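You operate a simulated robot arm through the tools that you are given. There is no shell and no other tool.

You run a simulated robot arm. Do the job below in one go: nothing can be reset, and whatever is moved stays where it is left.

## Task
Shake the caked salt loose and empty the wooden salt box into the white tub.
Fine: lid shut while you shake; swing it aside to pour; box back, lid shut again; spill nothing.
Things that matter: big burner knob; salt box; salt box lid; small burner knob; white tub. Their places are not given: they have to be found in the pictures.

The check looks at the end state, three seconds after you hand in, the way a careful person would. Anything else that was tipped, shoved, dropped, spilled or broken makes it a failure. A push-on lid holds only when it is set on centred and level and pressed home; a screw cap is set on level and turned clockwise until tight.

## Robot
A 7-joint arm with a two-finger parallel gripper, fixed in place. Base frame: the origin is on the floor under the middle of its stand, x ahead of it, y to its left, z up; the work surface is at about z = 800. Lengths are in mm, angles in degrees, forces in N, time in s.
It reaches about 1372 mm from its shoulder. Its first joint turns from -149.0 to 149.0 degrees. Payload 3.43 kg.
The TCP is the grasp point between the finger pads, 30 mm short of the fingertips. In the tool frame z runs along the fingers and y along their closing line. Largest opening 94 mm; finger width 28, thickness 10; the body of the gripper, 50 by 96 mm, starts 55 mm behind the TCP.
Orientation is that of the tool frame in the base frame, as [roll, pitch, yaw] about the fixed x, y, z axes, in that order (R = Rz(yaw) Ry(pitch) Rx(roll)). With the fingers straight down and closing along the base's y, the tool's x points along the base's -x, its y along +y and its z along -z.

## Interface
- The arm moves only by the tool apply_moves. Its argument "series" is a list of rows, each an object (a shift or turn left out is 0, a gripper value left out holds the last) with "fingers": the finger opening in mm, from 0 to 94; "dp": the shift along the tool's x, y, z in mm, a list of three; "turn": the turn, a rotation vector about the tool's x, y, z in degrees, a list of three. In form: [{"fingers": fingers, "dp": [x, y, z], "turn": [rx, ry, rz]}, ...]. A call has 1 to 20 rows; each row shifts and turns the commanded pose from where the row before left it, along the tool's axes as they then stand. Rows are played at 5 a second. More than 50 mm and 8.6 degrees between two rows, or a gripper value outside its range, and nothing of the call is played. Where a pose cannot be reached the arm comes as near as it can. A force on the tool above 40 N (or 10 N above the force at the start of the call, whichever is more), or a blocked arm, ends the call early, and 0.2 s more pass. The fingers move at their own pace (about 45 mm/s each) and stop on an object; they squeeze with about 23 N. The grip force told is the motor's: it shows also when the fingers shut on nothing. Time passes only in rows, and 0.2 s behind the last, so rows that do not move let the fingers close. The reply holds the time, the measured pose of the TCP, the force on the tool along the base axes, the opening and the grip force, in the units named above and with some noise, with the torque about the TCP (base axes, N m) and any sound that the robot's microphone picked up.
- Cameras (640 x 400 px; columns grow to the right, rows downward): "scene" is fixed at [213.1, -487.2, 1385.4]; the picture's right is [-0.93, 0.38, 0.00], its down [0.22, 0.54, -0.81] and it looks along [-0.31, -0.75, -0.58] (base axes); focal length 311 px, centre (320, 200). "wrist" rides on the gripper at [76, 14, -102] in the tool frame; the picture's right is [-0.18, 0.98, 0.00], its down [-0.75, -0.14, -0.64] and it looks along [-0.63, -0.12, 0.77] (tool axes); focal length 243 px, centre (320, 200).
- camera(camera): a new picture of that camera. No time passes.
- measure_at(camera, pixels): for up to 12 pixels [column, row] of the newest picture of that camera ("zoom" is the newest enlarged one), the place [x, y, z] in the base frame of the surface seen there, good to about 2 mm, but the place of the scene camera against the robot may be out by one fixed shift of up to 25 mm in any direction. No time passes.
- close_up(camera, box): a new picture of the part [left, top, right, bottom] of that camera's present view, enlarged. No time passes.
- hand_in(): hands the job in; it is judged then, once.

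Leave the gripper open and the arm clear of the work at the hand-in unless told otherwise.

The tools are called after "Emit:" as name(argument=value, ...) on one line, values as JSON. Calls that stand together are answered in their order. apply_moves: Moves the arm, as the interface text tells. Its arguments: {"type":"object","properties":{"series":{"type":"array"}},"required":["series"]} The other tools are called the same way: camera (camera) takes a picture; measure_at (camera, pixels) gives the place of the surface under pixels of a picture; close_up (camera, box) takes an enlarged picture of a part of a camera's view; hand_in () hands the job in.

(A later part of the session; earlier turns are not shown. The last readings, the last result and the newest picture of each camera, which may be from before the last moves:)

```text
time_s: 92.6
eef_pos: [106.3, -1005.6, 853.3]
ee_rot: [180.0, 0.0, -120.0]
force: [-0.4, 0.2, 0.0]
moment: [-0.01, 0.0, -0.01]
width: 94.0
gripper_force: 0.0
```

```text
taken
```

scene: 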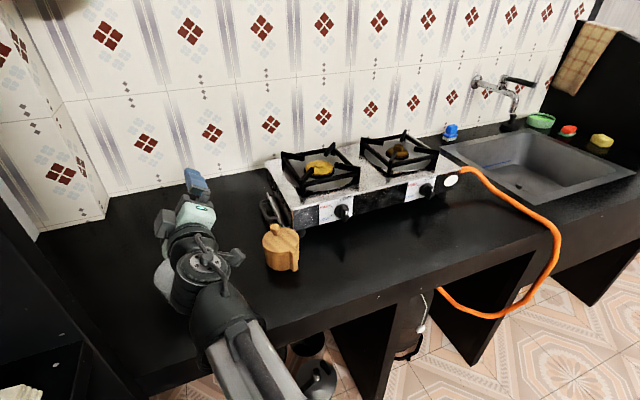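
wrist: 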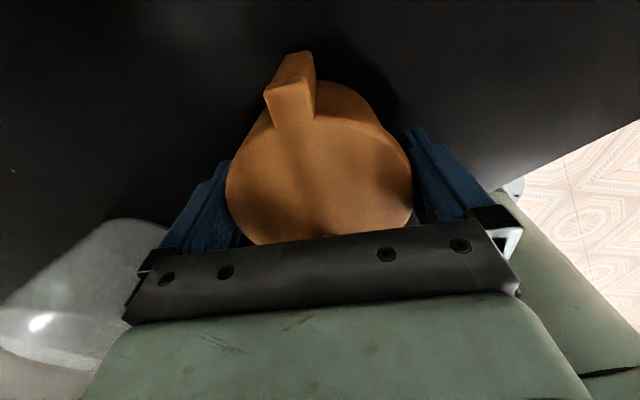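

I raise the hand straight up, slowly at first because the fingers sit close to the lid edge.

Emit:
apply_moves(series=[{"dp": [0, 0, -5]}, {"dp": [0, 0, -8]}, {"dp": [0, 0, -12]}, {"dp": [0, 0, -40]}, {"dp": [0, 0, -48]}, {"dp": [0, 0, -48]}, {}])

Emit:
camera(camera="wrist")

Emit:
close_up(camera="wrist", box=[265, 20, 377, 140])

```text
time_s: 94.2
eef_pos: [108.7, -1004.8, 1016.1]
ee_rot: [179.9, 0.0, -120.0]
force: [-0.2, 0.4, -0.4]
moment: [-0.02, 0.01, 0.01]
width: 94.0
gripper_force: 0.1
```

```text
taken
```

wrist: 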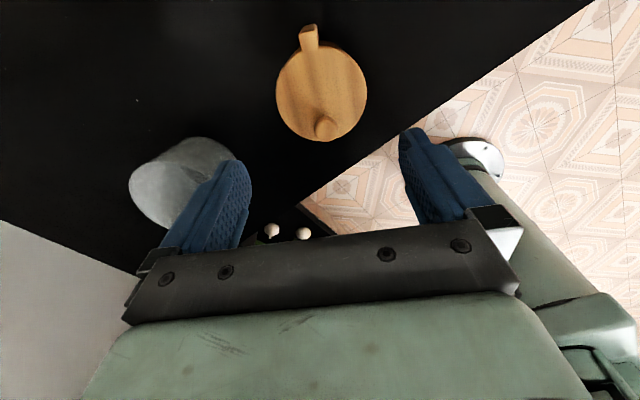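

```text
3.33 times, centred on (321, 80) of wrist
```

zoom: 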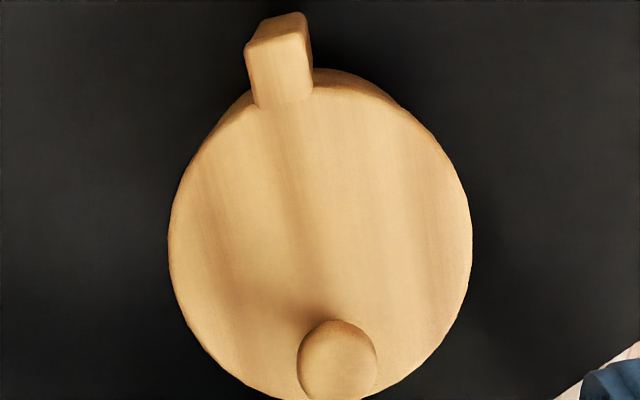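

The box stands well. I measure its centre, lug and knob here for the lid swing.

Emit:
measure_at(camera="zoom", pixels=[[172, 220], [172, 255], [190, 310], [225, 360], [468, 220], [468, 255], [445, 320], [410, 370], [220, 140], [420, 140], [200, 170], [440, 170]])

Emit:
measure_at(camera="zoom", pixels=[[337, 360], [315, 360], [360, 360], [337, 340], [337, 380], [250, 60], [310, 60], [280, 45], [255, 100], [312, 95], [305, 20], [320, 200]])

```text
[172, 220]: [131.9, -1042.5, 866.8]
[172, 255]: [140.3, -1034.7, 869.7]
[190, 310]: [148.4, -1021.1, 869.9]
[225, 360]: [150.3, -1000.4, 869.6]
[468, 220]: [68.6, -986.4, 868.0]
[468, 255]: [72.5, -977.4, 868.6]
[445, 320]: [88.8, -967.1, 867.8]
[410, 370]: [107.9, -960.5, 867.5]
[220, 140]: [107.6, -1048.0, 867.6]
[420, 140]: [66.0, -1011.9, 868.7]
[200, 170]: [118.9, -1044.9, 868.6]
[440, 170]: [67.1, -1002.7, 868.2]
```

```text
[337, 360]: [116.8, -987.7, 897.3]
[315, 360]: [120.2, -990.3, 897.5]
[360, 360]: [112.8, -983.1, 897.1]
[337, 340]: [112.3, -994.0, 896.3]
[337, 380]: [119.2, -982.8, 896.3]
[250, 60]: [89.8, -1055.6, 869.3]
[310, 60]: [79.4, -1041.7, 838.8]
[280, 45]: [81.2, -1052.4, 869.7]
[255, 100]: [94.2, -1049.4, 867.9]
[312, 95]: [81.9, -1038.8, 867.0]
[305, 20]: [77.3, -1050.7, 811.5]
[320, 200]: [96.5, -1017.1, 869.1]
```

The fit is centre (108.3, −1004.5), handle azimuth ≈241°, knob ≈(117.5, −987), so the pin is near (83.6, −1049). I close the fingers and come down on the clockwise side of the knob at (145, −1004), ready to sweep it counter-clockwise about the pin.

Emit:
apply_moves(series=[{"fingers": 0, "dp": [-9.4, -15.7, 0]}, {"dp": [-9.3, -15.7, 0]}, {}, {}, {}, {"dp": [0, 0, 37]}, {"dp": [0, 0, 37]}, {"dp": [0, 0, 36]}, {}])

Emit:
camera(camera="wrist")

```text
time_s: 96.2
eef_pos: [144.1, -1004.4, 905.1]
ee_rot: [-180.0, 0.0, -120.1]
force: [-0.1, 0.3, 0.2]
moment: [0.0, -0.01, -0.02]
width: 0.1
gripper_force: 22.8
```

```text
taken
```

wrist: 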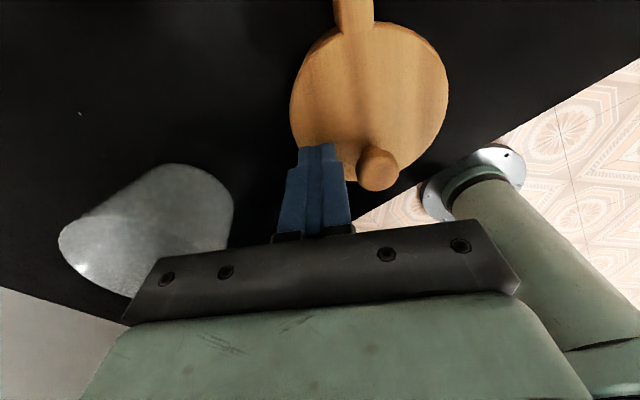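

Placed just left of the knob in the picture. Now the first third of the sweep, slowly.

Emit:
apply_moves(series=[{"dp": [-2.44, 6.19, 0]}, {"dp": [-1.89, 6.37, 0]}, {"dp": [-1.33, 6.51, 0]}, {"dp": [-0.75, 6.61, 0]}, {"dp": [-0.17, 6.65, 0]}, {"dp": [0.41, 6.64, 0]}, {"dp": [0.98, 6.58, 0]}, {}])

Emit:
camera(camera="wrist")

Emit:
camera(camera="scene")

```text
time_s: 98.0
eef_pos: [107.5, -978.4, 905.2]
ee_rot: [-180.0, 0.1, -119.9]
force: [-0.2, -0.3, -0.1]
moment: [-0.03, 0.03, 0.0]
width: 0.1
gripper_force: 22.7
```

```text
taken
```

wrist: 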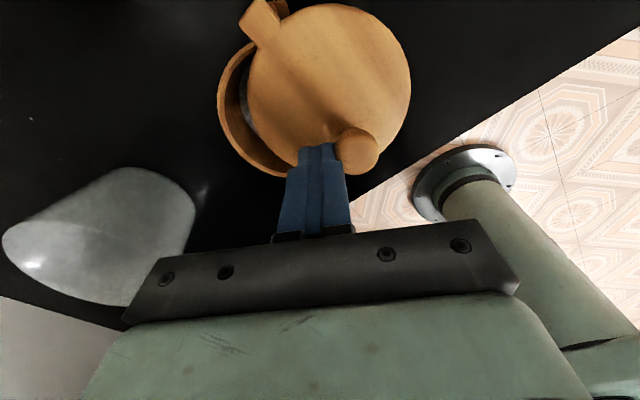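

```text
taken
```

scene: 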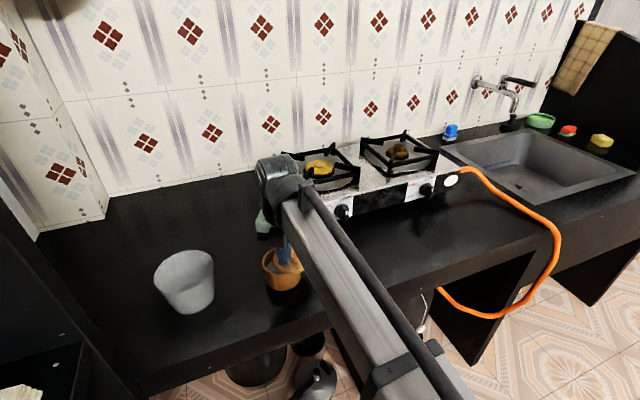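

The lid swings freely, about 30° open, and the box stays. I continue the sweep.

Emit:
apply_moves(series=[{"dp": [1.55, 6.46, 0]}, {"dp": [2.11, 6.3, 0]}, {"dp": [2.65, 6.1, 0]}, {"dp": [3.17, 5.84, 0]}, {"dp": [3.67, 5.54, 0]}, {"dp": [4.14, 5.2, 0]}, {"dp": [4.58, 4.82, 0]}, {"dp": [4.98, 4.4, 0]}, {}])

Emit:
camera(camera="wrist")

Emit:
close_up(camera="scene", box=[200, 190, 340, 310])

```text
time_s: 100.0
eef_pos: [55.7, -977.6, 904.8]
ee_rot: [-179.9, 0.0, -120.0]
force: [0.0, 0.7, -0.3]
moment: [-0.03, -0.01, -0.02]
width: 0.0
gripper_force: 23.1
```

```text
taken
```

wrist: 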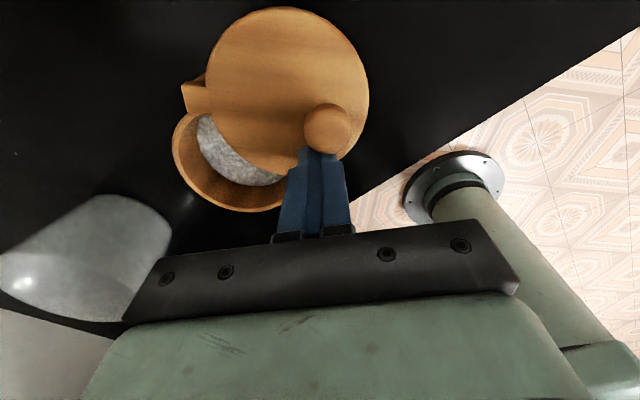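

```text
3.33 times, centred on (270, 250) of scene
```

zoom: 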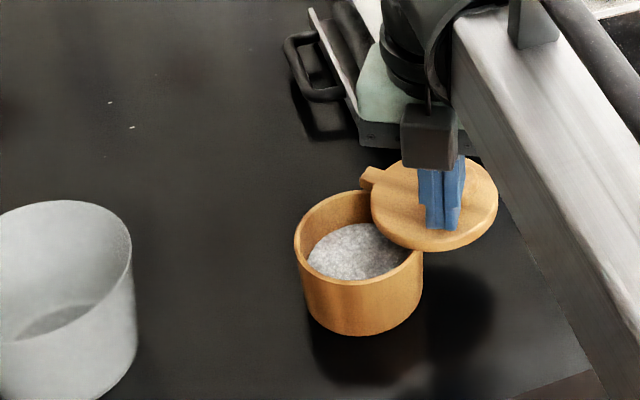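

Salt is visible inside at mid-depth, and the lid is about 70° open. I continue the sweep toward 115°, watching for a stop.

Emit:
apply_moves(series=[{"dp": [5.34, 3.95, 0]}, {"dp": [5.67, 3.47, 0]}, {"dp": [5.95, 2.97, 0]}, {"dp": [6.19, 2.44, 0]}, {"dp": [6.37, 1.89, 0]}, {"dp": [6.51, 1.33, 0]}, {"dp": [6.61, 0.75, 0]}, {}])

Emit:
camera(camera="wrist")

Emit:
close_up(camera="scene", box=[200, 190, 340, 310])

```text
time_s: 101.8
eef_pos: [20.1, -1007.5, 905.3]
ee_rot: [-180.0, 0.1, -119.9]
force: [0.4, 0.1, -0.2]
moment: [-0.01, 0.0, -0.01]
width: 0.0
gripper_force: 23.1
```

```text
taken
```

wrist: 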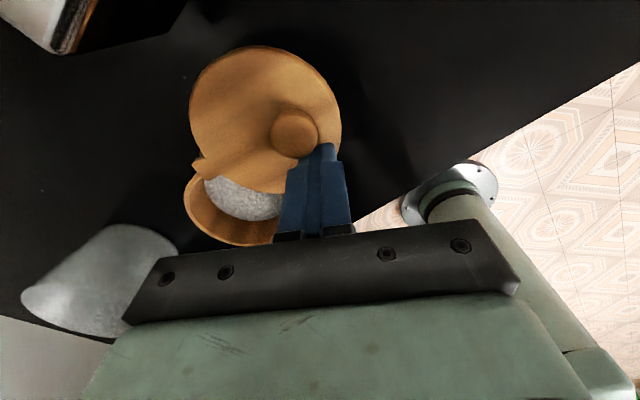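

```text
3.33 times, centred on (270, 250) of scene
```

zoom: 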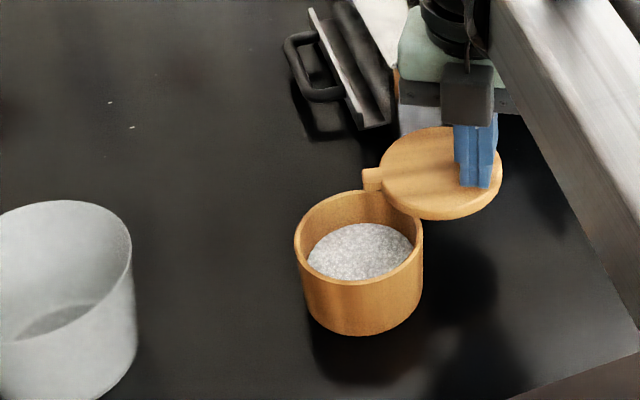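

About 105° now, nothing in the way, with the stove still more than 15 mm off. Three more steps to about 118°.

Emit:
apply_moves(series=[{"dp": [6.65, 0.17, 0]}, {"dp": [6.64, -0.41, 0]}, {"dp": [6.58, -0.98, 0]}, {}])

Emit:
apply_moves(series=[{"dp": [-8, -6, 0]}, {"dp": [0, 0, -45]}, {"dp": [0, 0, -45]}, {"dp": [0, 0, -30]}, {}])

Emit:
camera(camera="wrist")

Emit:
close_up(camera="scene", box=[200, 190, 340, 310])

```text
time_s: 102.8
eef_pos: [10.1, -1025.7, 904.0]
ee_rot: [180.0, 0.0, -119.9]
force: [-1.2, 0.7, 0.1]
moment: [-0.03, 0.02, 0.04]
width: 0.0
gripper_force: 23.2
```

```text
time_s: 104.0
eef_pos: [18.5, -1020.7, 1022.1]
ee_rot: [180.0, 0.0, -120.1]
force: [-0.2, 0.3, 0.6]
moment: [0.0, 0.02, -0.02]
width: 0.0
gripper_force: 23.4
```

```text
taken
```

wrist: 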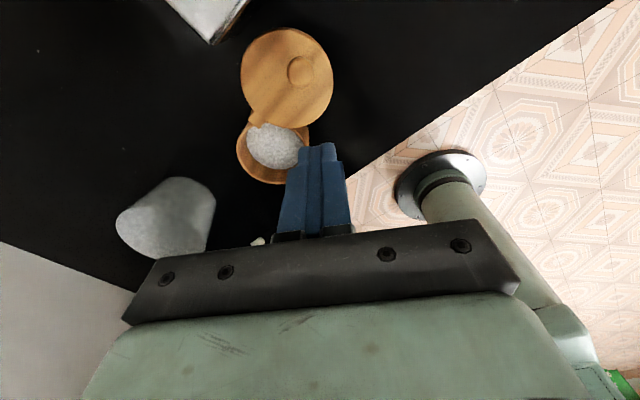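

```text
3.33 times, centred on (270, 250) of scene
```

zoom: 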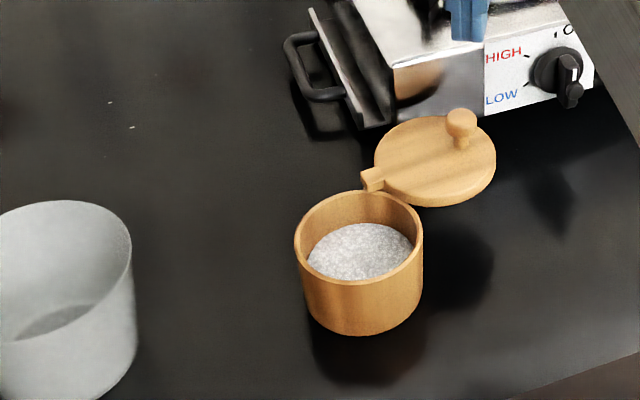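

The lid stands open at about 118°. Now a close look at the salt, and where box and lid sit.

Emit:
close_up(camera="scene", box=[255, 240, 315, 282])

Emit:
close_up(camera="wrist", box=[220, 20, 350, 195])

Emit:
measure_at(camera="wrist", pixels=[[242, 75], [330, 85], [285, 32], [300, 72], [260, 110], [238, 150], [265, 180], [245, 130], [270, 145], [280, 160], [255, 150], [250, 172]])

```text
9.52 times, centred on (285, 261) of scene
```

zoom: 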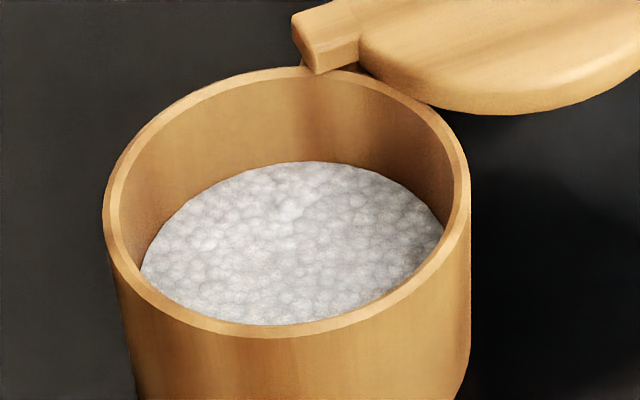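

```text
2.29 times, centred on (285, 108) of wrist
```

zoom: 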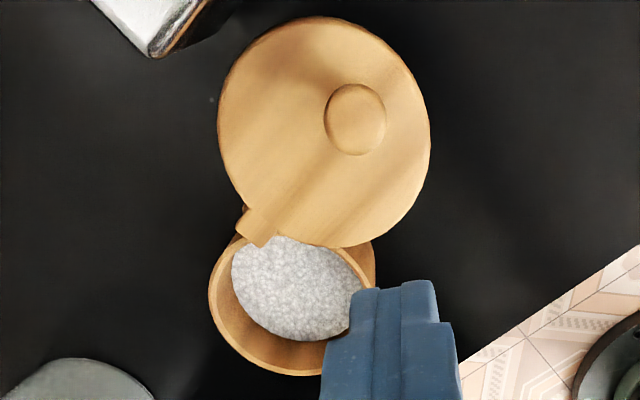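

```text
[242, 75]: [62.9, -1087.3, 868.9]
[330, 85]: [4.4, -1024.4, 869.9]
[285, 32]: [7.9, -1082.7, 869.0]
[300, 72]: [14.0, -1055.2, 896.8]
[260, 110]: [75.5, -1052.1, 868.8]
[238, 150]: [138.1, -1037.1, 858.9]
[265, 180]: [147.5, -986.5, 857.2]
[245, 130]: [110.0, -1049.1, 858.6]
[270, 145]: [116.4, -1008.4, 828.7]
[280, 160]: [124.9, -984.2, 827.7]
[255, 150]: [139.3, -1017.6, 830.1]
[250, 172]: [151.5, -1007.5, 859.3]
```

The salt sits level at z≈829, about half full, rim at z≈859. The surface alone doesn't tell me whether it is loose; the pour will show. The box hasn't moved, centre ≈(108, −1005).

Now I go to the stand-off on the robot side at (188, −937, 1000) with the hand at azimuth 40°, slope 30°.

Emit:
apply_moves(series=[{"fingers": 94, "dp": [-39.4, -26.3, 5.5]}, {"dp": [-39.4, -26.3, 5.5]}, {"dp": [-39.4, -26.3, 5.5]}, {"dp": [-39.4, -26.3, 5.5]}, {"turn": [0, 0, 6.67]}, {"turn": [0, 0, 6.67]}, {"turn": [0, 0, 6.66]}, {"turn": [0, 7.5, 0]}, {"turn": [0, 7.5, 0]}, {"turn": [0, 7.5, 0]}, {"turn": [0, 7.5, 0]}, {"turn": [0, 7.5, 0]}, {"turn": [0, 7.5, 0]}, {"turn": [0, 7.5, 0]}, {"turn": [0, 7.5, 0]}, {}])

Emit:
camera(camera="wrist")

```text
time_s: 107.4
eef_pos: [190.4, -937.7, 1003.6]
ee_rot: [-179.9, -60.1, -139.9]
force: [0.5, 0.3, 0.5]
moment: [-0.02, -0.02, 0.0]
width: 93.9
gripper_force: 0.1
```

```text
taken
```

wrist: 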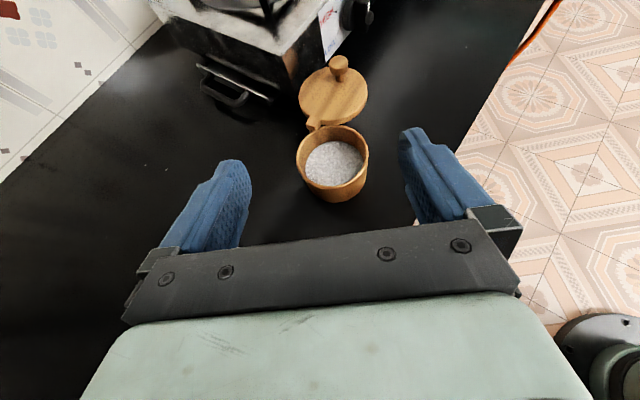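

A clear view of the open box at (333,160). I measure the rim for the exact centre before sliding in.

Emit:
close_up(camera="wrist", box=[270, 50, 398, 210])

Emit:
measure_at(camera="zoom", pixels=[[227, 260], [238, 300], [270, 330], [310, 343], [350, 335], [385, 310], [407, 270], [255, 210], [390, 225], [250, 340], [300, 365], [390, 340]])

```text
2.50 times, centred on (334, 130) of wrist
```

zoom: 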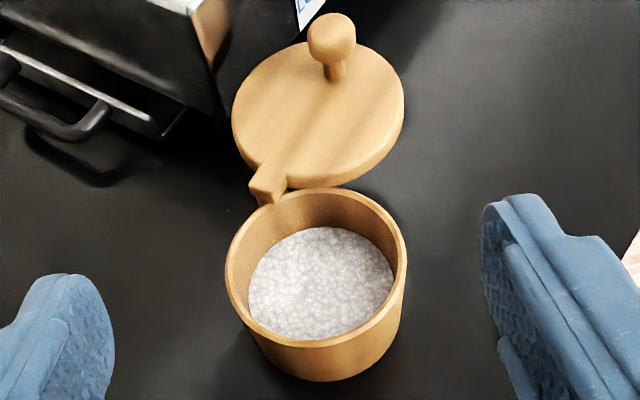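

```text
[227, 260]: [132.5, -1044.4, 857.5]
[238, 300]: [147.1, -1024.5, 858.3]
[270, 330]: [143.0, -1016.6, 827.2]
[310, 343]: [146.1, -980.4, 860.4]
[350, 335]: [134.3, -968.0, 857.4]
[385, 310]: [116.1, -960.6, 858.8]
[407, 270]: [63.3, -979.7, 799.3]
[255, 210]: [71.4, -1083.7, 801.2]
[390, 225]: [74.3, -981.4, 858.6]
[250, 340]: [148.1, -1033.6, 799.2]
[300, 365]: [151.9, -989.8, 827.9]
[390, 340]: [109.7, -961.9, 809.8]
```

Centre confirmed at (108.5, −1004.8). Down to the stand-off and slide in, as I did the first time.

Emit:
apply_moves(series=[{"fingers": 94, "dp": [-32.9, 0.47, 19.8]}, {"dp": [-32.9, 0.47, 19.8]}, {"dp": [-32.9, 0.46, 19.7]}, {}])

Emit:
apply_moves(series=[{"dp": [0, 0, 27.5]}, {"dp": [0, 0, 27.5]}, {"dp": [0, 0, 27.5]}, {}])

Emit:
camera(camera="wrist")

```text
time_s: 108.4
eef_pos: [189.3, -936.3, 887.0]
ee_rot: [-180.0, -60.0, -140.1]
force: [0.2, -0.6, 0.7]
moment: [-0.01, -0.01, 0.01]
width: 93.8
gripper_force: 0.0
```

```text
time_s: 109.4
eef_pos: [133.7, -983.1, 846.1]
ee_rot: [-180.0, -60.0, -140.0]
force: [0.3, -0.1, 0.1]
moment: [0.0, -0.01, -0.02]
width: 94.0
gripper_force: 0.1
```

```text
taken
```

wrist: 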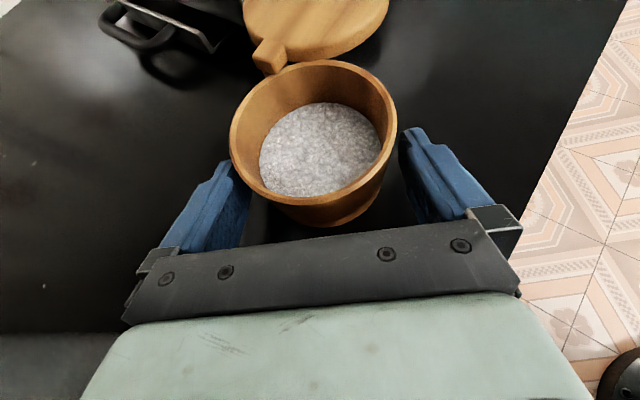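

Evenly placed. The last 27 mm in, then I close.

Emit:
apply_moves(series=[{"dp": [0, 0, 13.7]}, {"dp": [0, 0, 13.7]}, {}])

Emit:
apply_moves(series=[{"fingers": 60}, {}, {}, {}])

Emit:
camera(camera="wrist")

```text
time_s: 110.2
eef_pos: [114.4, -999.3, 832.8]
ee_rot: [180.0, -60.0, -140.0]
force: [0.4, -0.5, -0.5]
moment: [-0.02, 0.01, 0.0]
width: 93.9
gripper_force: 0.0
```

```text
time_s: 111.2
eef_pos: [115.6, -999.0, 833.7]
ee_rot: [-180.0, -60.0, -140.0]
force: [1.0, -1.9, -0.2]
moment: [-0.02, 0.08, 0.03]
width: 86.9
gripper_force: 22.8
```

```text
taken
```

wrist: 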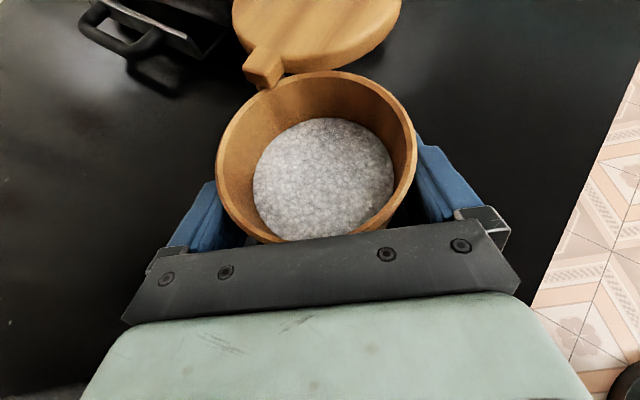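

Gripped firmly at 86.9 mm. Earlier the arm got blocked at (300, −1000) with the hand at azimuth 40°, so I want to know what is at the left end of the counter before I carry the box there.

Emit:
camera(camera="scene")

Emit:
measure_at(camera="scene", pixels=[[20, 150], [60, 170], [100, 190], [20, 230], [10, 280], [40, 300], [70, 330], [100, 370], [60, 260], [10, 350], [90, 260], [130, 380]])

```text
taken
```

scene: 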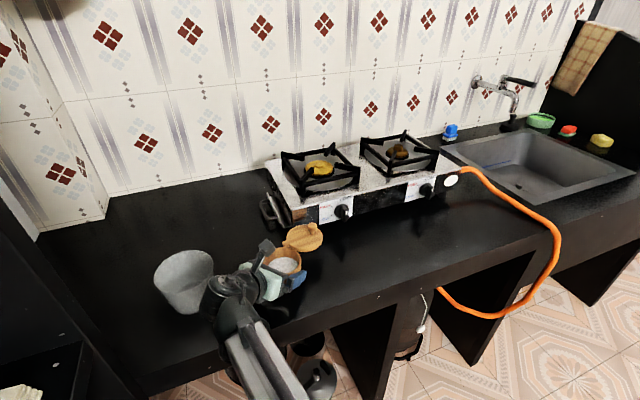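

```text
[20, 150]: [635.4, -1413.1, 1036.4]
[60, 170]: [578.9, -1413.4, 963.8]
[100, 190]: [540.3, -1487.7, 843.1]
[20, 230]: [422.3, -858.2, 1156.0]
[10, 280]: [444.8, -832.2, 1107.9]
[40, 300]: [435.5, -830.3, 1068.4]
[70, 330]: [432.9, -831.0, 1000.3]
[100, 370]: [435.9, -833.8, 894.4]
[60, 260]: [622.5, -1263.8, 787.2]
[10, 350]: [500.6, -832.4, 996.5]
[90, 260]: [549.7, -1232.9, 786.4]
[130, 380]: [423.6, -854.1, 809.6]
```

A tall cabinet stands at x≈435 for y>−875; the wrist drum met it. So over the tub the hand must be nearer to, or beyond, the radial direction.

I lift straight up to z≈1000 in calm steps and check that the lid keeps its place.

Emit:
apply_moves(series=[{"dp": [8.7, 0, -5]}, {"dp": [17.3, 0, -10]}, {"dp": [24, 0, -13.9]}, {"dp": [24, 0, -13.9]}, {"dp": [24, 0, -13.9]}, {"dp": [24, 0, -13.9]}, {"dp": [14, 0, -8.1]}, {"dp": [8.5, 0, -4.9]}, {}])

Emit:
camera(camera="wrist")

Emit:
close_up(camera="scene", box=[150, 130, 340, 290])

```text
time_s: 113.2
eef_pos: [115.3, -998.7, 1000.4]
ee_rot: [179.9, -60.0, -139.9]
force: [0.3, -0.1, -4.0]
moment: [0.07, -0.12, 0.03]
width: 86.8
gripper_force: 23.3
```

```text
taken
```

wrist: 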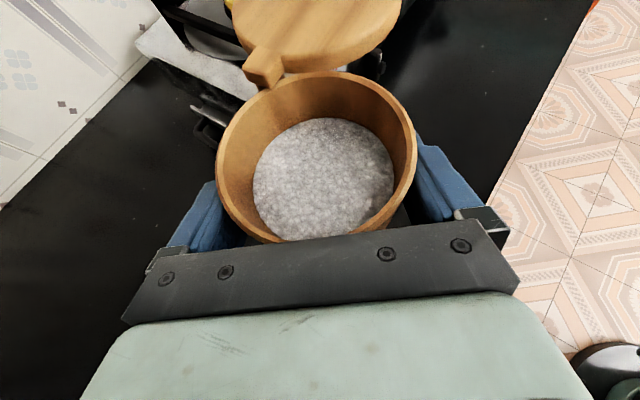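

```text
2.50 times, centred on (245, 210) of scene
```

zoom: 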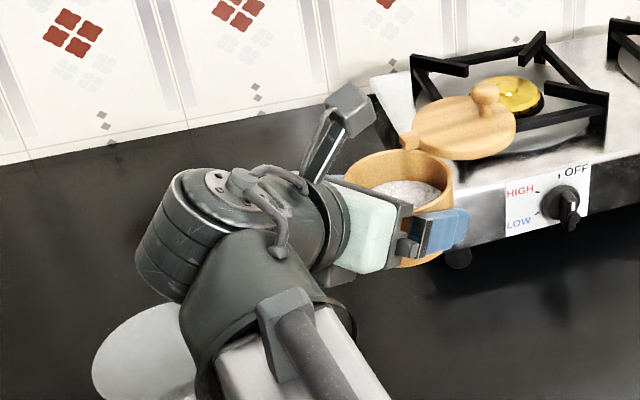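

Level, lid still open, salt settled. I first yaw the hand 25° toward the radial direction at this spot, in gentle steps.

Emit:
apply_moves(series=[{"turn": [2.6, 0, -1.5]}, {"turn": [4.33, 0, -2.5]}, {"turn": [4.33, 0, -2.5]}, {"turn": [4.33, 0, -2.5]}, {"turn": [4.33, 0, -2.5]}, {"turn": [1.73, 0, -1.0]}, {}])

```text
time_s: 114.8
eef_pos: [114.0, -999.7, 999.0]
ee_rot: [-179.9, -59.9, -114.9]
force: [-0.1, 0.3, -3.6]
moment: [0.11, -0.03, -0.01]
width: 87.2
gripper_force: 22.9
```

Azimuth 65° now. I carry the box level toward the tub, to TCP (265, −985, 1000), short of the cabinet.

Emit:
apply_moves(series=[{"dp": [-3.1, -10.9, -5.6]}, {"dp": [-6.3, -21.8, -11.2]}, {"dp": [-6.3, -21.8, -11.2]}, {"dp": [-6.3, -21.8, -11.2]}, {"dp": [-6.3, -21.8, -11.2]}, {"dp": [-6.3, -21.8, -11.2]}, {"dp": [-3.1, -10.9, -5.6]}, {}])

Emit:
camera(camera="scene")

Emit:
camera(camera="wrist")

```text
time_s: 116.6
eef_pos: [265.9, -984.6, 1000.7]
ee_rot: [180.0, -60.0, -115.0]
force: [-0.2, -0.9, -4.6]
moment: [0.12, -0.05, 0.0]
width: 86.9
gripper_force: 23.1
```

```text
taken
```

scene: 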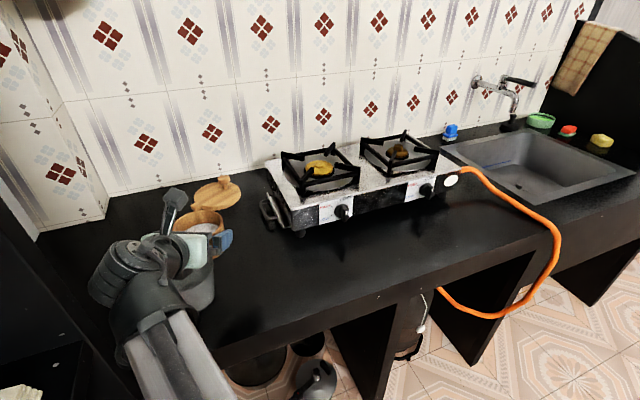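

```text
taken
```

wrist: 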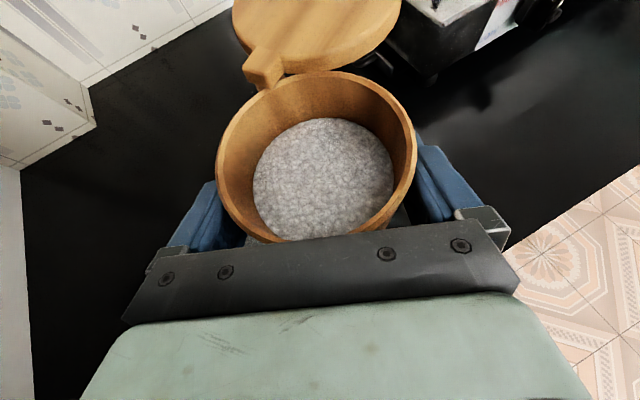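

Box level, lid at the back. I now tilt only 25° here (the salt would need about 38° even if it were liquid) and then yaw a further 25°, which brings the hand clear of the cabinet.

Emit:
apply_moves(series=[{"turn": [2.334, -1.792, 4.043]}, {"turn": [2.334, -1.792, 4.043]}, {"turn": [2.334, -1.792, 4.043]}, {"turn": [2.334, -1.792, 4.043]}, {"turn": [2.334, -1.792, 4.043]}, {}])

Emit:
camera(camera="wrist")

Emit:
close_up(camera="scene", box=[90, 150, 290, 290])

```text
time_s: 118.0
eef_pos: [265.6, -983.2, 999.5]
ee_rot: [-145.9, -45.2, -142.6]
force: [-0.8, -0.7, -5.2]
moment: [0.11, -0.01, 0.0]
width: 87.2
gripper_force: 23.2
```

```text
taken
```

wrist: 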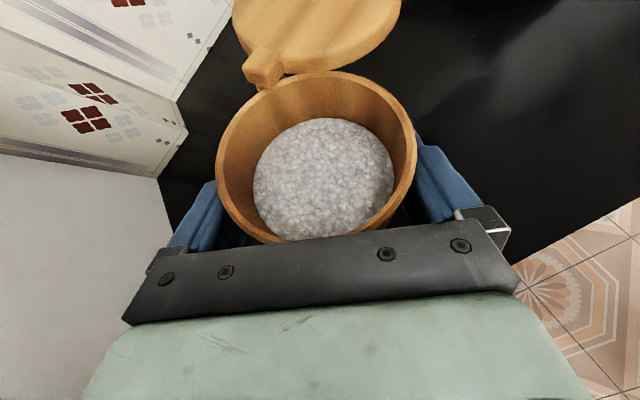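

```text
2.86 times, centred on (190, 220) of scene
```

zoom: 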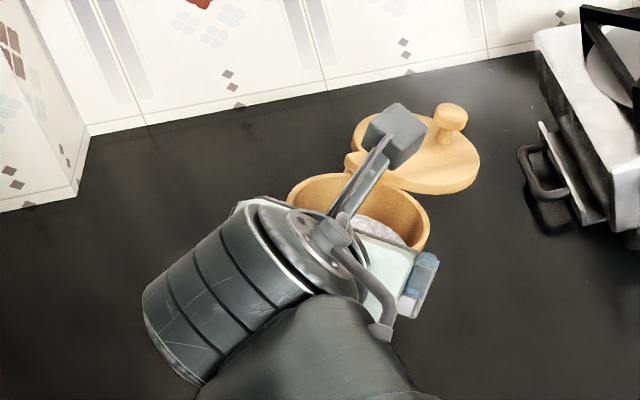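

The lid keeps its place by friction and the salt surface stays put at 25°. Now the 25° yaw at this tilt.

Emit:
apply_moves(series=[{"turn": [3.545, -1.97, -2.92]}, {"turn": [3.545, -1.97, -2.92]}, {"turn": [3.545, -1.97, -2.92]}, {"turn": [3.545, -1.97, -2.92]}, {"turn": [3.545, -1.97, -2.92]}, {}])

```text
time_s: 119.4
eef_pos: [265.6, -984.4, 999.1]
ee_rot: [-146.1, -45.3, -117.5]
force: [-0.2, -0.4, -4.3]
moment: [0.11, 0.08, 0.05]
width: 87.2
gripper_force: 22.9
```

The yaw worked. Now I move the tilted box over the tub, to TCP (381, −994, 1000), so that the lip will be slightly upstream of the tub's centre.

Emit:
apply_moves(series=[{"dp": [-3.1, -10.7, 3.3]}, {"dp": [-6.2, -21.3, 6.6]}, {"dp": [-6.2, -21.3, 6.6]}, {"dp": [-6.2, -21.3, 6.6]}, {"dp": [-6.2, -21.3, 6.6]}, {"dp": [-3.1, -10.7, 3.3]}, {}])

Emit:
camera(camera="scene")

Emit:
camera(camera="wrist")

```text
time_s: 121.0
eef_pos: [381.3, -994.9, 999.1]
ee_rot: [-146.1, -45.3, -117.6]
force: [0.1, 0.9, -4.8]
moment: [0.09, 0.02, 0.0]
width: 86.8
gripper_force: 23.7
```

```text
taken
```

scene: 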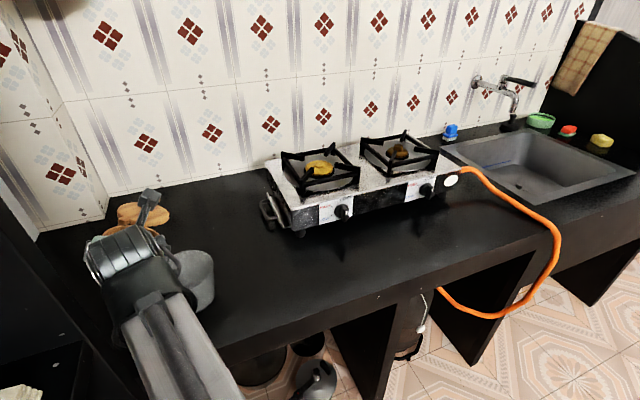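

```text
taken
```

wrist: 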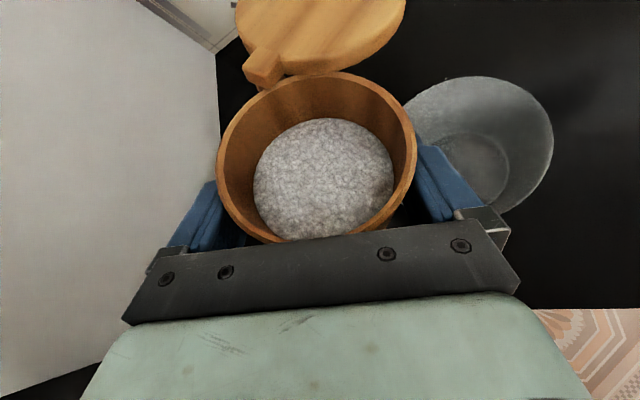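

The arm reaches it without trouble, and the tub is seen right beside the lip at (490,140). I confirm the tub and lip positions in this view.

Emit:
measure_at(camera="wrist", pixels=[[552, 140], [490, 79], [440, 85], [535, 190], [505, 207], [545, 110], [413, 150], [414, 180], [400, 110], [340, 75], [219, 160], [250, 225]])

```text
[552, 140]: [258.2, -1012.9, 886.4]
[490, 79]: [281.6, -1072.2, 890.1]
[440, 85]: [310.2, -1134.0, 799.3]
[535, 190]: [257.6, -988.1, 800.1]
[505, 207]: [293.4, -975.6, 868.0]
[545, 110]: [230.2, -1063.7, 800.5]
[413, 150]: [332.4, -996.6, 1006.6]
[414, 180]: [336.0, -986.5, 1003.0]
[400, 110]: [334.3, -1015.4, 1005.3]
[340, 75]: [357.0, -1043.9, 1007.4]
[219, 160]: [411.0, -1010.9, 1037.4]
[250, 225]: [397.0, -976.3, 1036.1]
```

Tub centre (318, −1027) confirmed, and the lip now hangs over (335, −1022), as planned. I tilt on to 45°, keeping the lip over the same point, then pause and look.

Emit:
apply_moves(series=[{"dp": [0, 0, 0], "turn": [2.334, -1.792, 4.043]}, {"dp": [0.18, 0.25, 0.01], "turn": [2.334, -1.792, 4.043]}, {"dp": [0.46, 0.54, -0.02], "turn": [2.334, -1.792, 4.043]}, {"dp": [0.78, 0.8, -0.09], "turn": [2.334, -1.792, 4.043]}, {}, {}])

Emit:
camera(camera="wrist")

```text
time_s: 122.4
eef_pos: [379.4, -994.6, 999.9]
ee_rot: [-131.0, -29.1, -126.8]
force: [-0.1, 0.0, -4.5]
moment: [0.12, 0.05, 0.0]
width: 87.1
gripper_force: 22.6
```

```text
taken
```

wrist: 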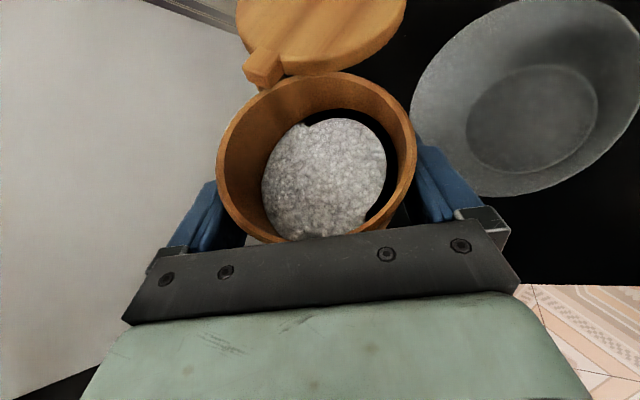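

Something moved inside: the salt body has changed shape, with a dark gap on its right. I zoom in.

Emit:
close_up(camera="wrist", box=[200, 50, 430, 260])

Emit:
measure_at(camera="wrist", pixels=[[325, 170], [280, 170], [370, 170], [325, 130], [320, 220], [350, 118], [384, 190], [395, 180], [300, 150], [350, 200], [265, 190], [390, 150]])

Emit:
close_up(camera="scene", box=[70, 180, 260, 320])

```text
1.90 times, centred on (315, 155) of wrist
```

zoom: 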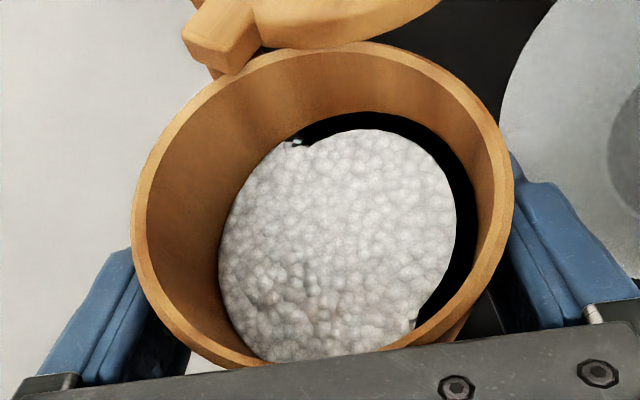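

```text
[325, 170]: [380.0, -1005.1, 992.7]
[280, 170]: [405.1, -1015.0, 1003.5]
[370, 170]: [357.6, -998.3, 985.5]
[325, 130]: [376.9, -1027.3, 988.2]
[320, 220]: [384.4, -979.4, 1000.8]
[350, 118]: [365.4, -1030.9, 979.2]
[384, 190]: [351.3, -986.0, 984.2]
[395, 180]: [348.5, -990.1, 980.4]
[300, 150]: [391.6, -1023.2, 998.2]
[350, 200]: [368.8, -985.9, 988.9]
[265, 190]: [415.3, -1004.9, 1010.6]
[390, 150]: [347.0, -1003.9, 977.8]
```

```text
2.86 times, centred on (165, 250) of scene
```

zoom: 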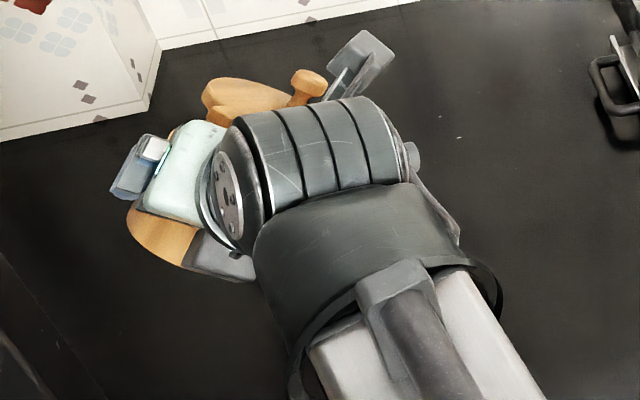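

The salt surface now slopes 26° against the horizontal while the box is at 45°, so the salt has come loose and flows. I tilt on slowly to 65°, keeping the lip over its point.

Emit:
apply_moves(series=[{"dp": [0.55, 0.5, -0.1], "turn": [1.167, -0.896, 2.0215]}, {"dp": [0.56, 0.49, -0.1], "turn": [1.167, -0.896, 2.0215]}, {"dp": [0.73, 0.57, -0.17], "turn": [1.167, -0.896, 2.0215]}, {"dp": [0.73, 0.56, -0.17], "turn": [1.167, -0.896, 2.0215]}, {"dp": [0.91, 0.6, -0.26], "turn": [1.167, -0.896, 2.0215]}, {"dp": [0.91, 0.6, -0.26], "turn": [1.167, -0.896, 2.0215]}, {"dp": [1.08, 0.6, -0.36], "turn": [1.167, -0.896, 2.0215]}, {"dp": [1.08, 0.6, -0.36], "turn": [1.167, -0.896, 2.0215]}, {}])

Emit:
camera(camera="wrist")

Emit:
close_up(camera="scene", box=[70, 180, 260, 320])

```text
time_s: 124.4
eef_pos: [371.2, -999.0, 1000.8]
ee_rot: [-120.4, -11.7, -130.6]
force: [0.4, -0.1, -4.8]
moment: [0.07, 0.06, -0.02]
width: 86.9
gripper_force: 23.0
```

```text
taken
```

wrist: 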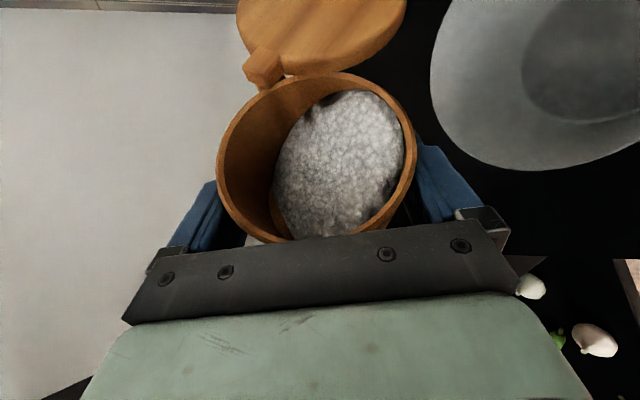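

```text
2.86 times, centred on (165, 250) of scene
```

zoom: 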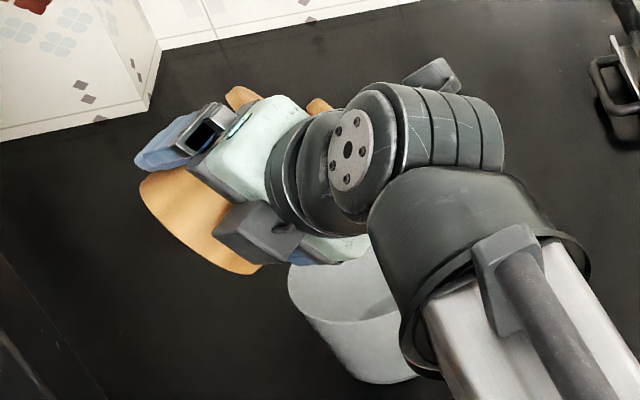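

The salt heap has come up to the lip at 65° and the lid holds. I go on slowly to 75° with a pause.

Emit:
apply_moves(series=[{"dp": [1.26, 0.58, -0.47], "turn": [1.167, -0.896, 2.0215]}, {}, {"dp": [1.26, 0.58, -0.47], "turn": [1.167, -0.896, 2.0215]}, {}, {"dp": [1.4, 0.51, -0.58], "turn": [1.167, -0.896, 2.0215]}, {}, {"dp": [1.4, 0.51, -0.58], "turn": [1.167, -0.896, 2.0215]}, {}, {}])

Emit:
camera(camera="wrist")

Emit:
close_up(camera="scene", box=[70, 180, 260, 320])

```text
time_s: 126.4
eef_pos: [366.0, -1001.1, 1002.4]
ee_rot: [-115.5, -2.9, -131.2]
force: [0.2, -0.7, -4.4]
moment: [0.09, 0.1, 0.02]
width: 87.1
gripper_force: 23.0
```

```text
taken
```

wrist: 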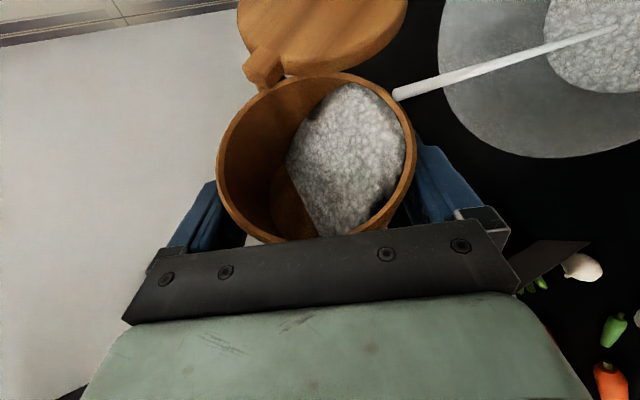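

```text
2.86 times, centred on (165, 250) of scene
```

zoom: 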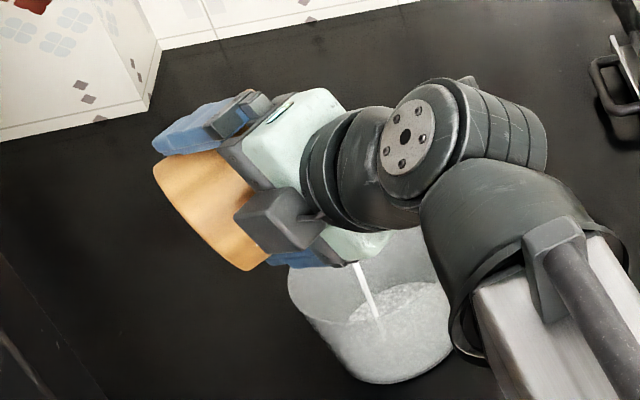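

Salt is streaming from the lip into the tub and landing well inside it. I keep tilting slowly to 85°, holding the lip in place.

Emit:
apply_moves(series=[{"dp": [1.55, 0.42, -0.7], "turn": [1.167, -0.896, 2.0215]}, {}, {}, {"dp": [1.55, 0.42, -0.7], "turn": [1.167, -0.896, 2.0215]}, {}, {}, {"dp": [1.66, 0.3, -0.82], "turn": [1.167, -0.896, 2.0215]}, {}, {}, {"dp": [1.66, 0.3, -0.82], "turn": [1.167, -0.896, 2.0215]}, {}, {}])

Emit:
camera(camera="wrist")

Emit:
close_up(camera="scene", box=[70, 180, 260, 320])

```text
time_s: 129.0
eef_pos: [359.6, -1002.5, 1001.8]
ee_rot: [-110.8, 5.9, -131.1]
force: [0.3, 0.3, -4.9]
moment: [0.07, 0.04, 0.02]
width: 86.9
gripper_force: 23.5
```

```text
taken
```

wrist: 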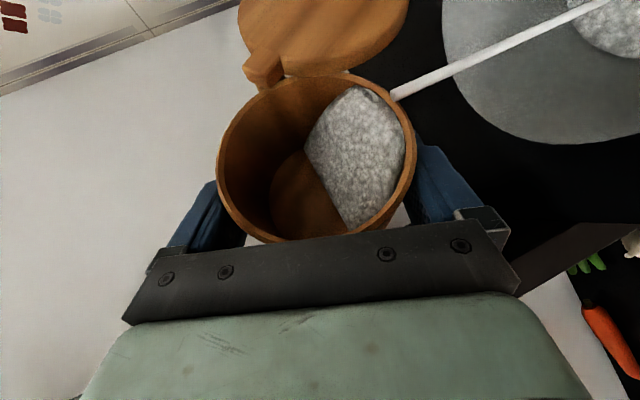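

```text
2.86 times, centred on (165, 250) of scene
```

zoom: 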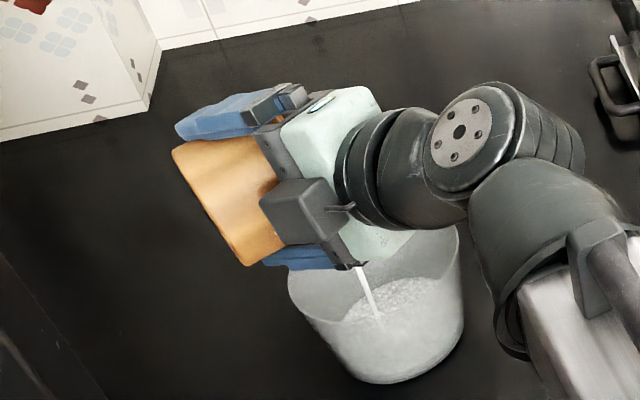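

Flowing steadily into the middle of the tub. On to 95°, at the same calm pace.

Emit:
apply_moves(series=[{}, {}, {"dp": [1.74, 0.16, -0.93], "turn": [1.167, -0.896, 2.0215]}, {}, {}, {"dp": [1.74, 0.16, -0.93], "turn": [1.167, -0.896, 2.0215]}, {}, {}, {"dp": [1.81, 0, -1.04], "turn": [1.167, -0.896, 2.0215]}, {}, {}, {"dp": [1.81, 0, -1.04], "turn": [1.167, -0.896, 2.0215]}, {}, {}, {}])

Emit:
camera(camera="wrist")

Emit:
close_up(camera="scene", box=[70, 180, 260, 320])

```text
time_s: 132.2
eef_pos: [351.7, -1006.6, 999.9]
ee_rot: [-106.0, 14.7, -130.1]
force: [-0.3, -0.2, -3.2]
moment: [0.05, 0.01, 0.0]
width: 86.9
gripper_force: 22.9
```

```text
taken
```

wrist: 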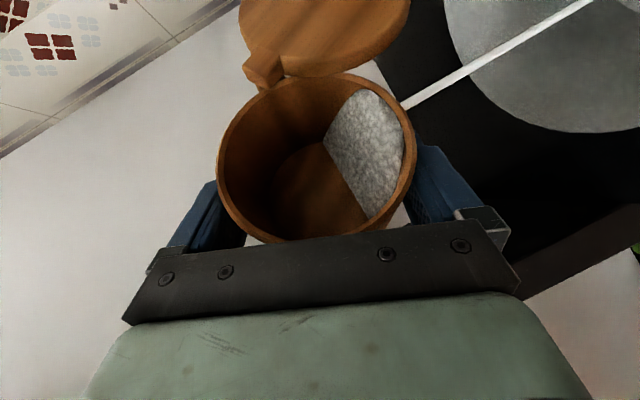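

```text
2.86 times, centred on (165, 250) of scene
```

zoom: 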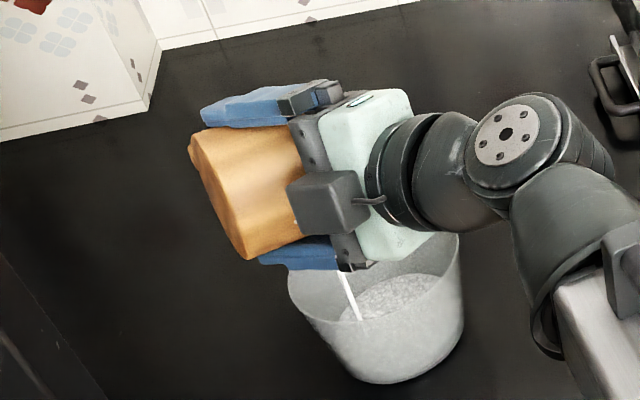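

Half is out (the weight fell to 3.2 N) and the stream is still well inside the tub. I continue to 110°.

Emit:
apply_moves(series=[{"dp": [1.83, -0.18, -1.14], "turn": [1.167, -0.896, 2.0215]}, {}, {}, {"dp": [1.83, -0.18, -1.14], "turn": [1.167, -0.896, 2.0215]}, {}, {}, {"dp": [1.83, -0.36, -1.22], "turn": [1.167, -0.896, 2.0215]}, {}, {}, {"dp": [1.83, -0.36, -1.22], "turn": [1.167, -0.896, 2.0215]}, {}, {}, {"dp": [1.8, -0.55, -1.28], "turn": [1.167, -0.896, 2.0215]}, {}, {}, {"dp": [1.8, -0.55, -1.28], "turn": [1.167, -0.896, 2.0215]}, {}, {}])

Emit:
camera(camera="wrist")

Emit:
close_up(camera="scene", box=[70, 180, 260, 320])

```text
time_s: 136.0
eef_pos: [338.2, -1010.0, 1000.1]
ee_rot: [-97.7, 27.7, -127.2]
force: [-0.3, -0.2, -4.1]
moment: [0.06, 0.05, -0.02]
width: 86.9
gripper_force: 22.8
```

```text
taken
```

wrist: 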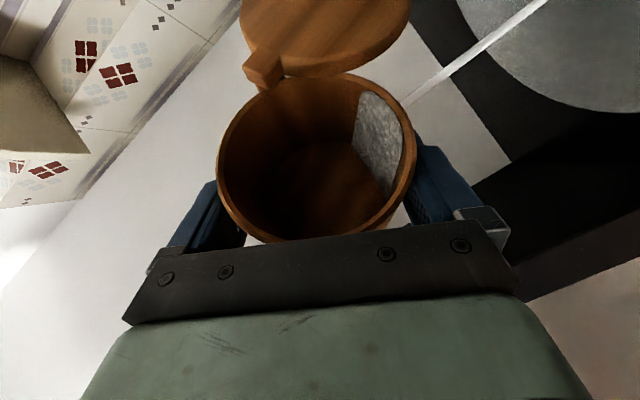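

```text
2.86 times, centred on (165, 250) of scene
```

zoom: 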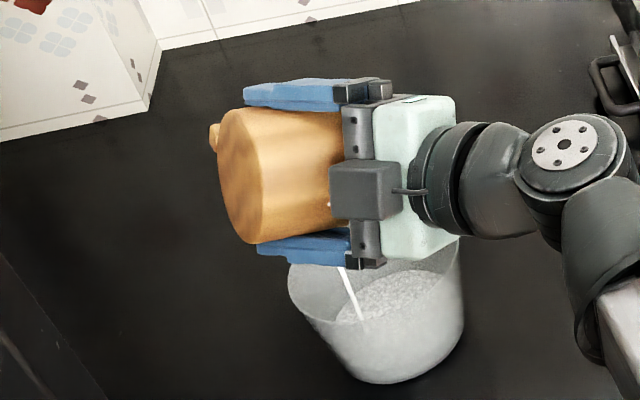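

Only a thin layer is left on the pour side. I continue to 130° to empty it.

Emit:
apply_moves(series=[{"dp": [1.74, -0.74, -1.33], "turn": [1.167, -0.896, 2.0215]}, {}, {"dp": [1.74, -0.74, -1.33], "turn": [1.167, -0.896, 2.0215]}, {}, {"dp": [1.65, -0.92, -1.36], "turn": [1.167, -0.896, 2.0215]}, {}, {"dp": [1.65, -0.92, -1.36], "turn": [1.167, -0.896, 2.0215]}, {}, {"dp": [1.53, -1.08, -1.36], "turn": [1.167, -0.896, 2.0215]}, {}, {"dp": [1.53, -1.08, -1.36], "turn": [1.167, -0.896, 2.0215]}, {}, {"dp": [1.4, -1.23, -1.35], "turn": [1.167, -0.896, 2.0215]}, {}, {"dp": [1.4, -1.23, -1.35], "turn": [1.167, -0.896, 2.0215]}, {}, {}, {}])

Emit:
camera(camera="wrist")

Emit:
close_up(camera="scene", box=[70, 180, 260, 320])

```text
time_s: 139.8
eef_pos: [322.1, -1016.9, 1000.4]
ee_rot: [-83.3, 43.9, -118.5]
force: [0.9, 0.8, -4.2]
moment: [0.05, 0.04, -0.01]
width: 87.0
gripper_force: 22.6
```

```text
taken
```

wrist: 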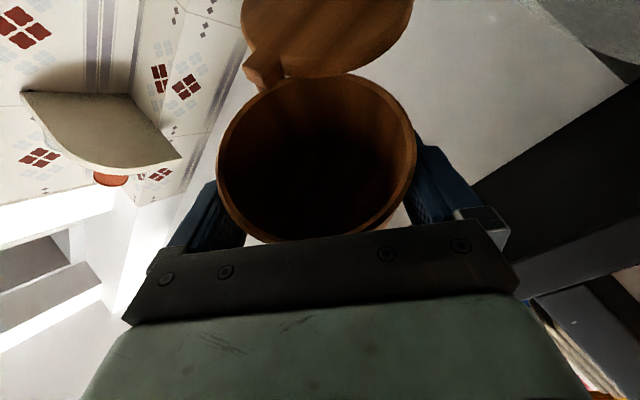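

```text
2.86 times, centred on (165, 250) of scene
```

zoom: 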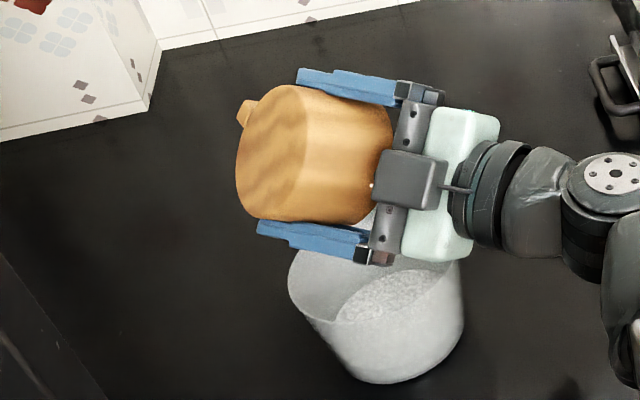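

The inside looks empty. I zoom in to make sure nothing clings to the walls or bottom.

Emit:
close_up(camera="wrist", box=[205, 60, 430, 250])

Emit:
close_up(camera="scene", box=[130, 230, 240, 320])

```text
2.11 times, centred on (318, 155) of wrist
```

zoom: 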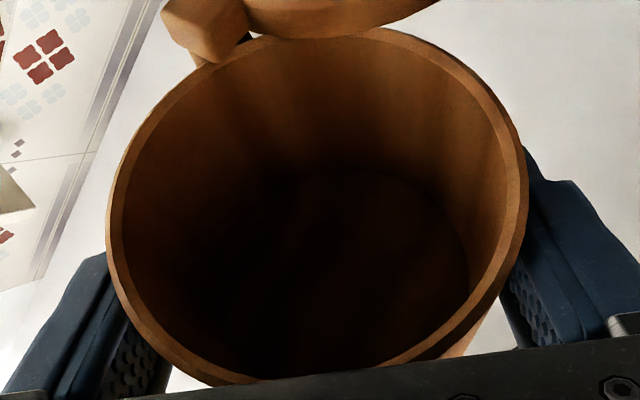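

```text
4.44 times, centred on (185, 275) of scene
```

zoom: 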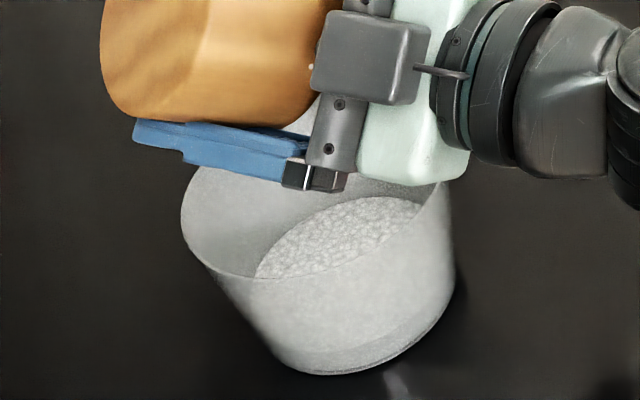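

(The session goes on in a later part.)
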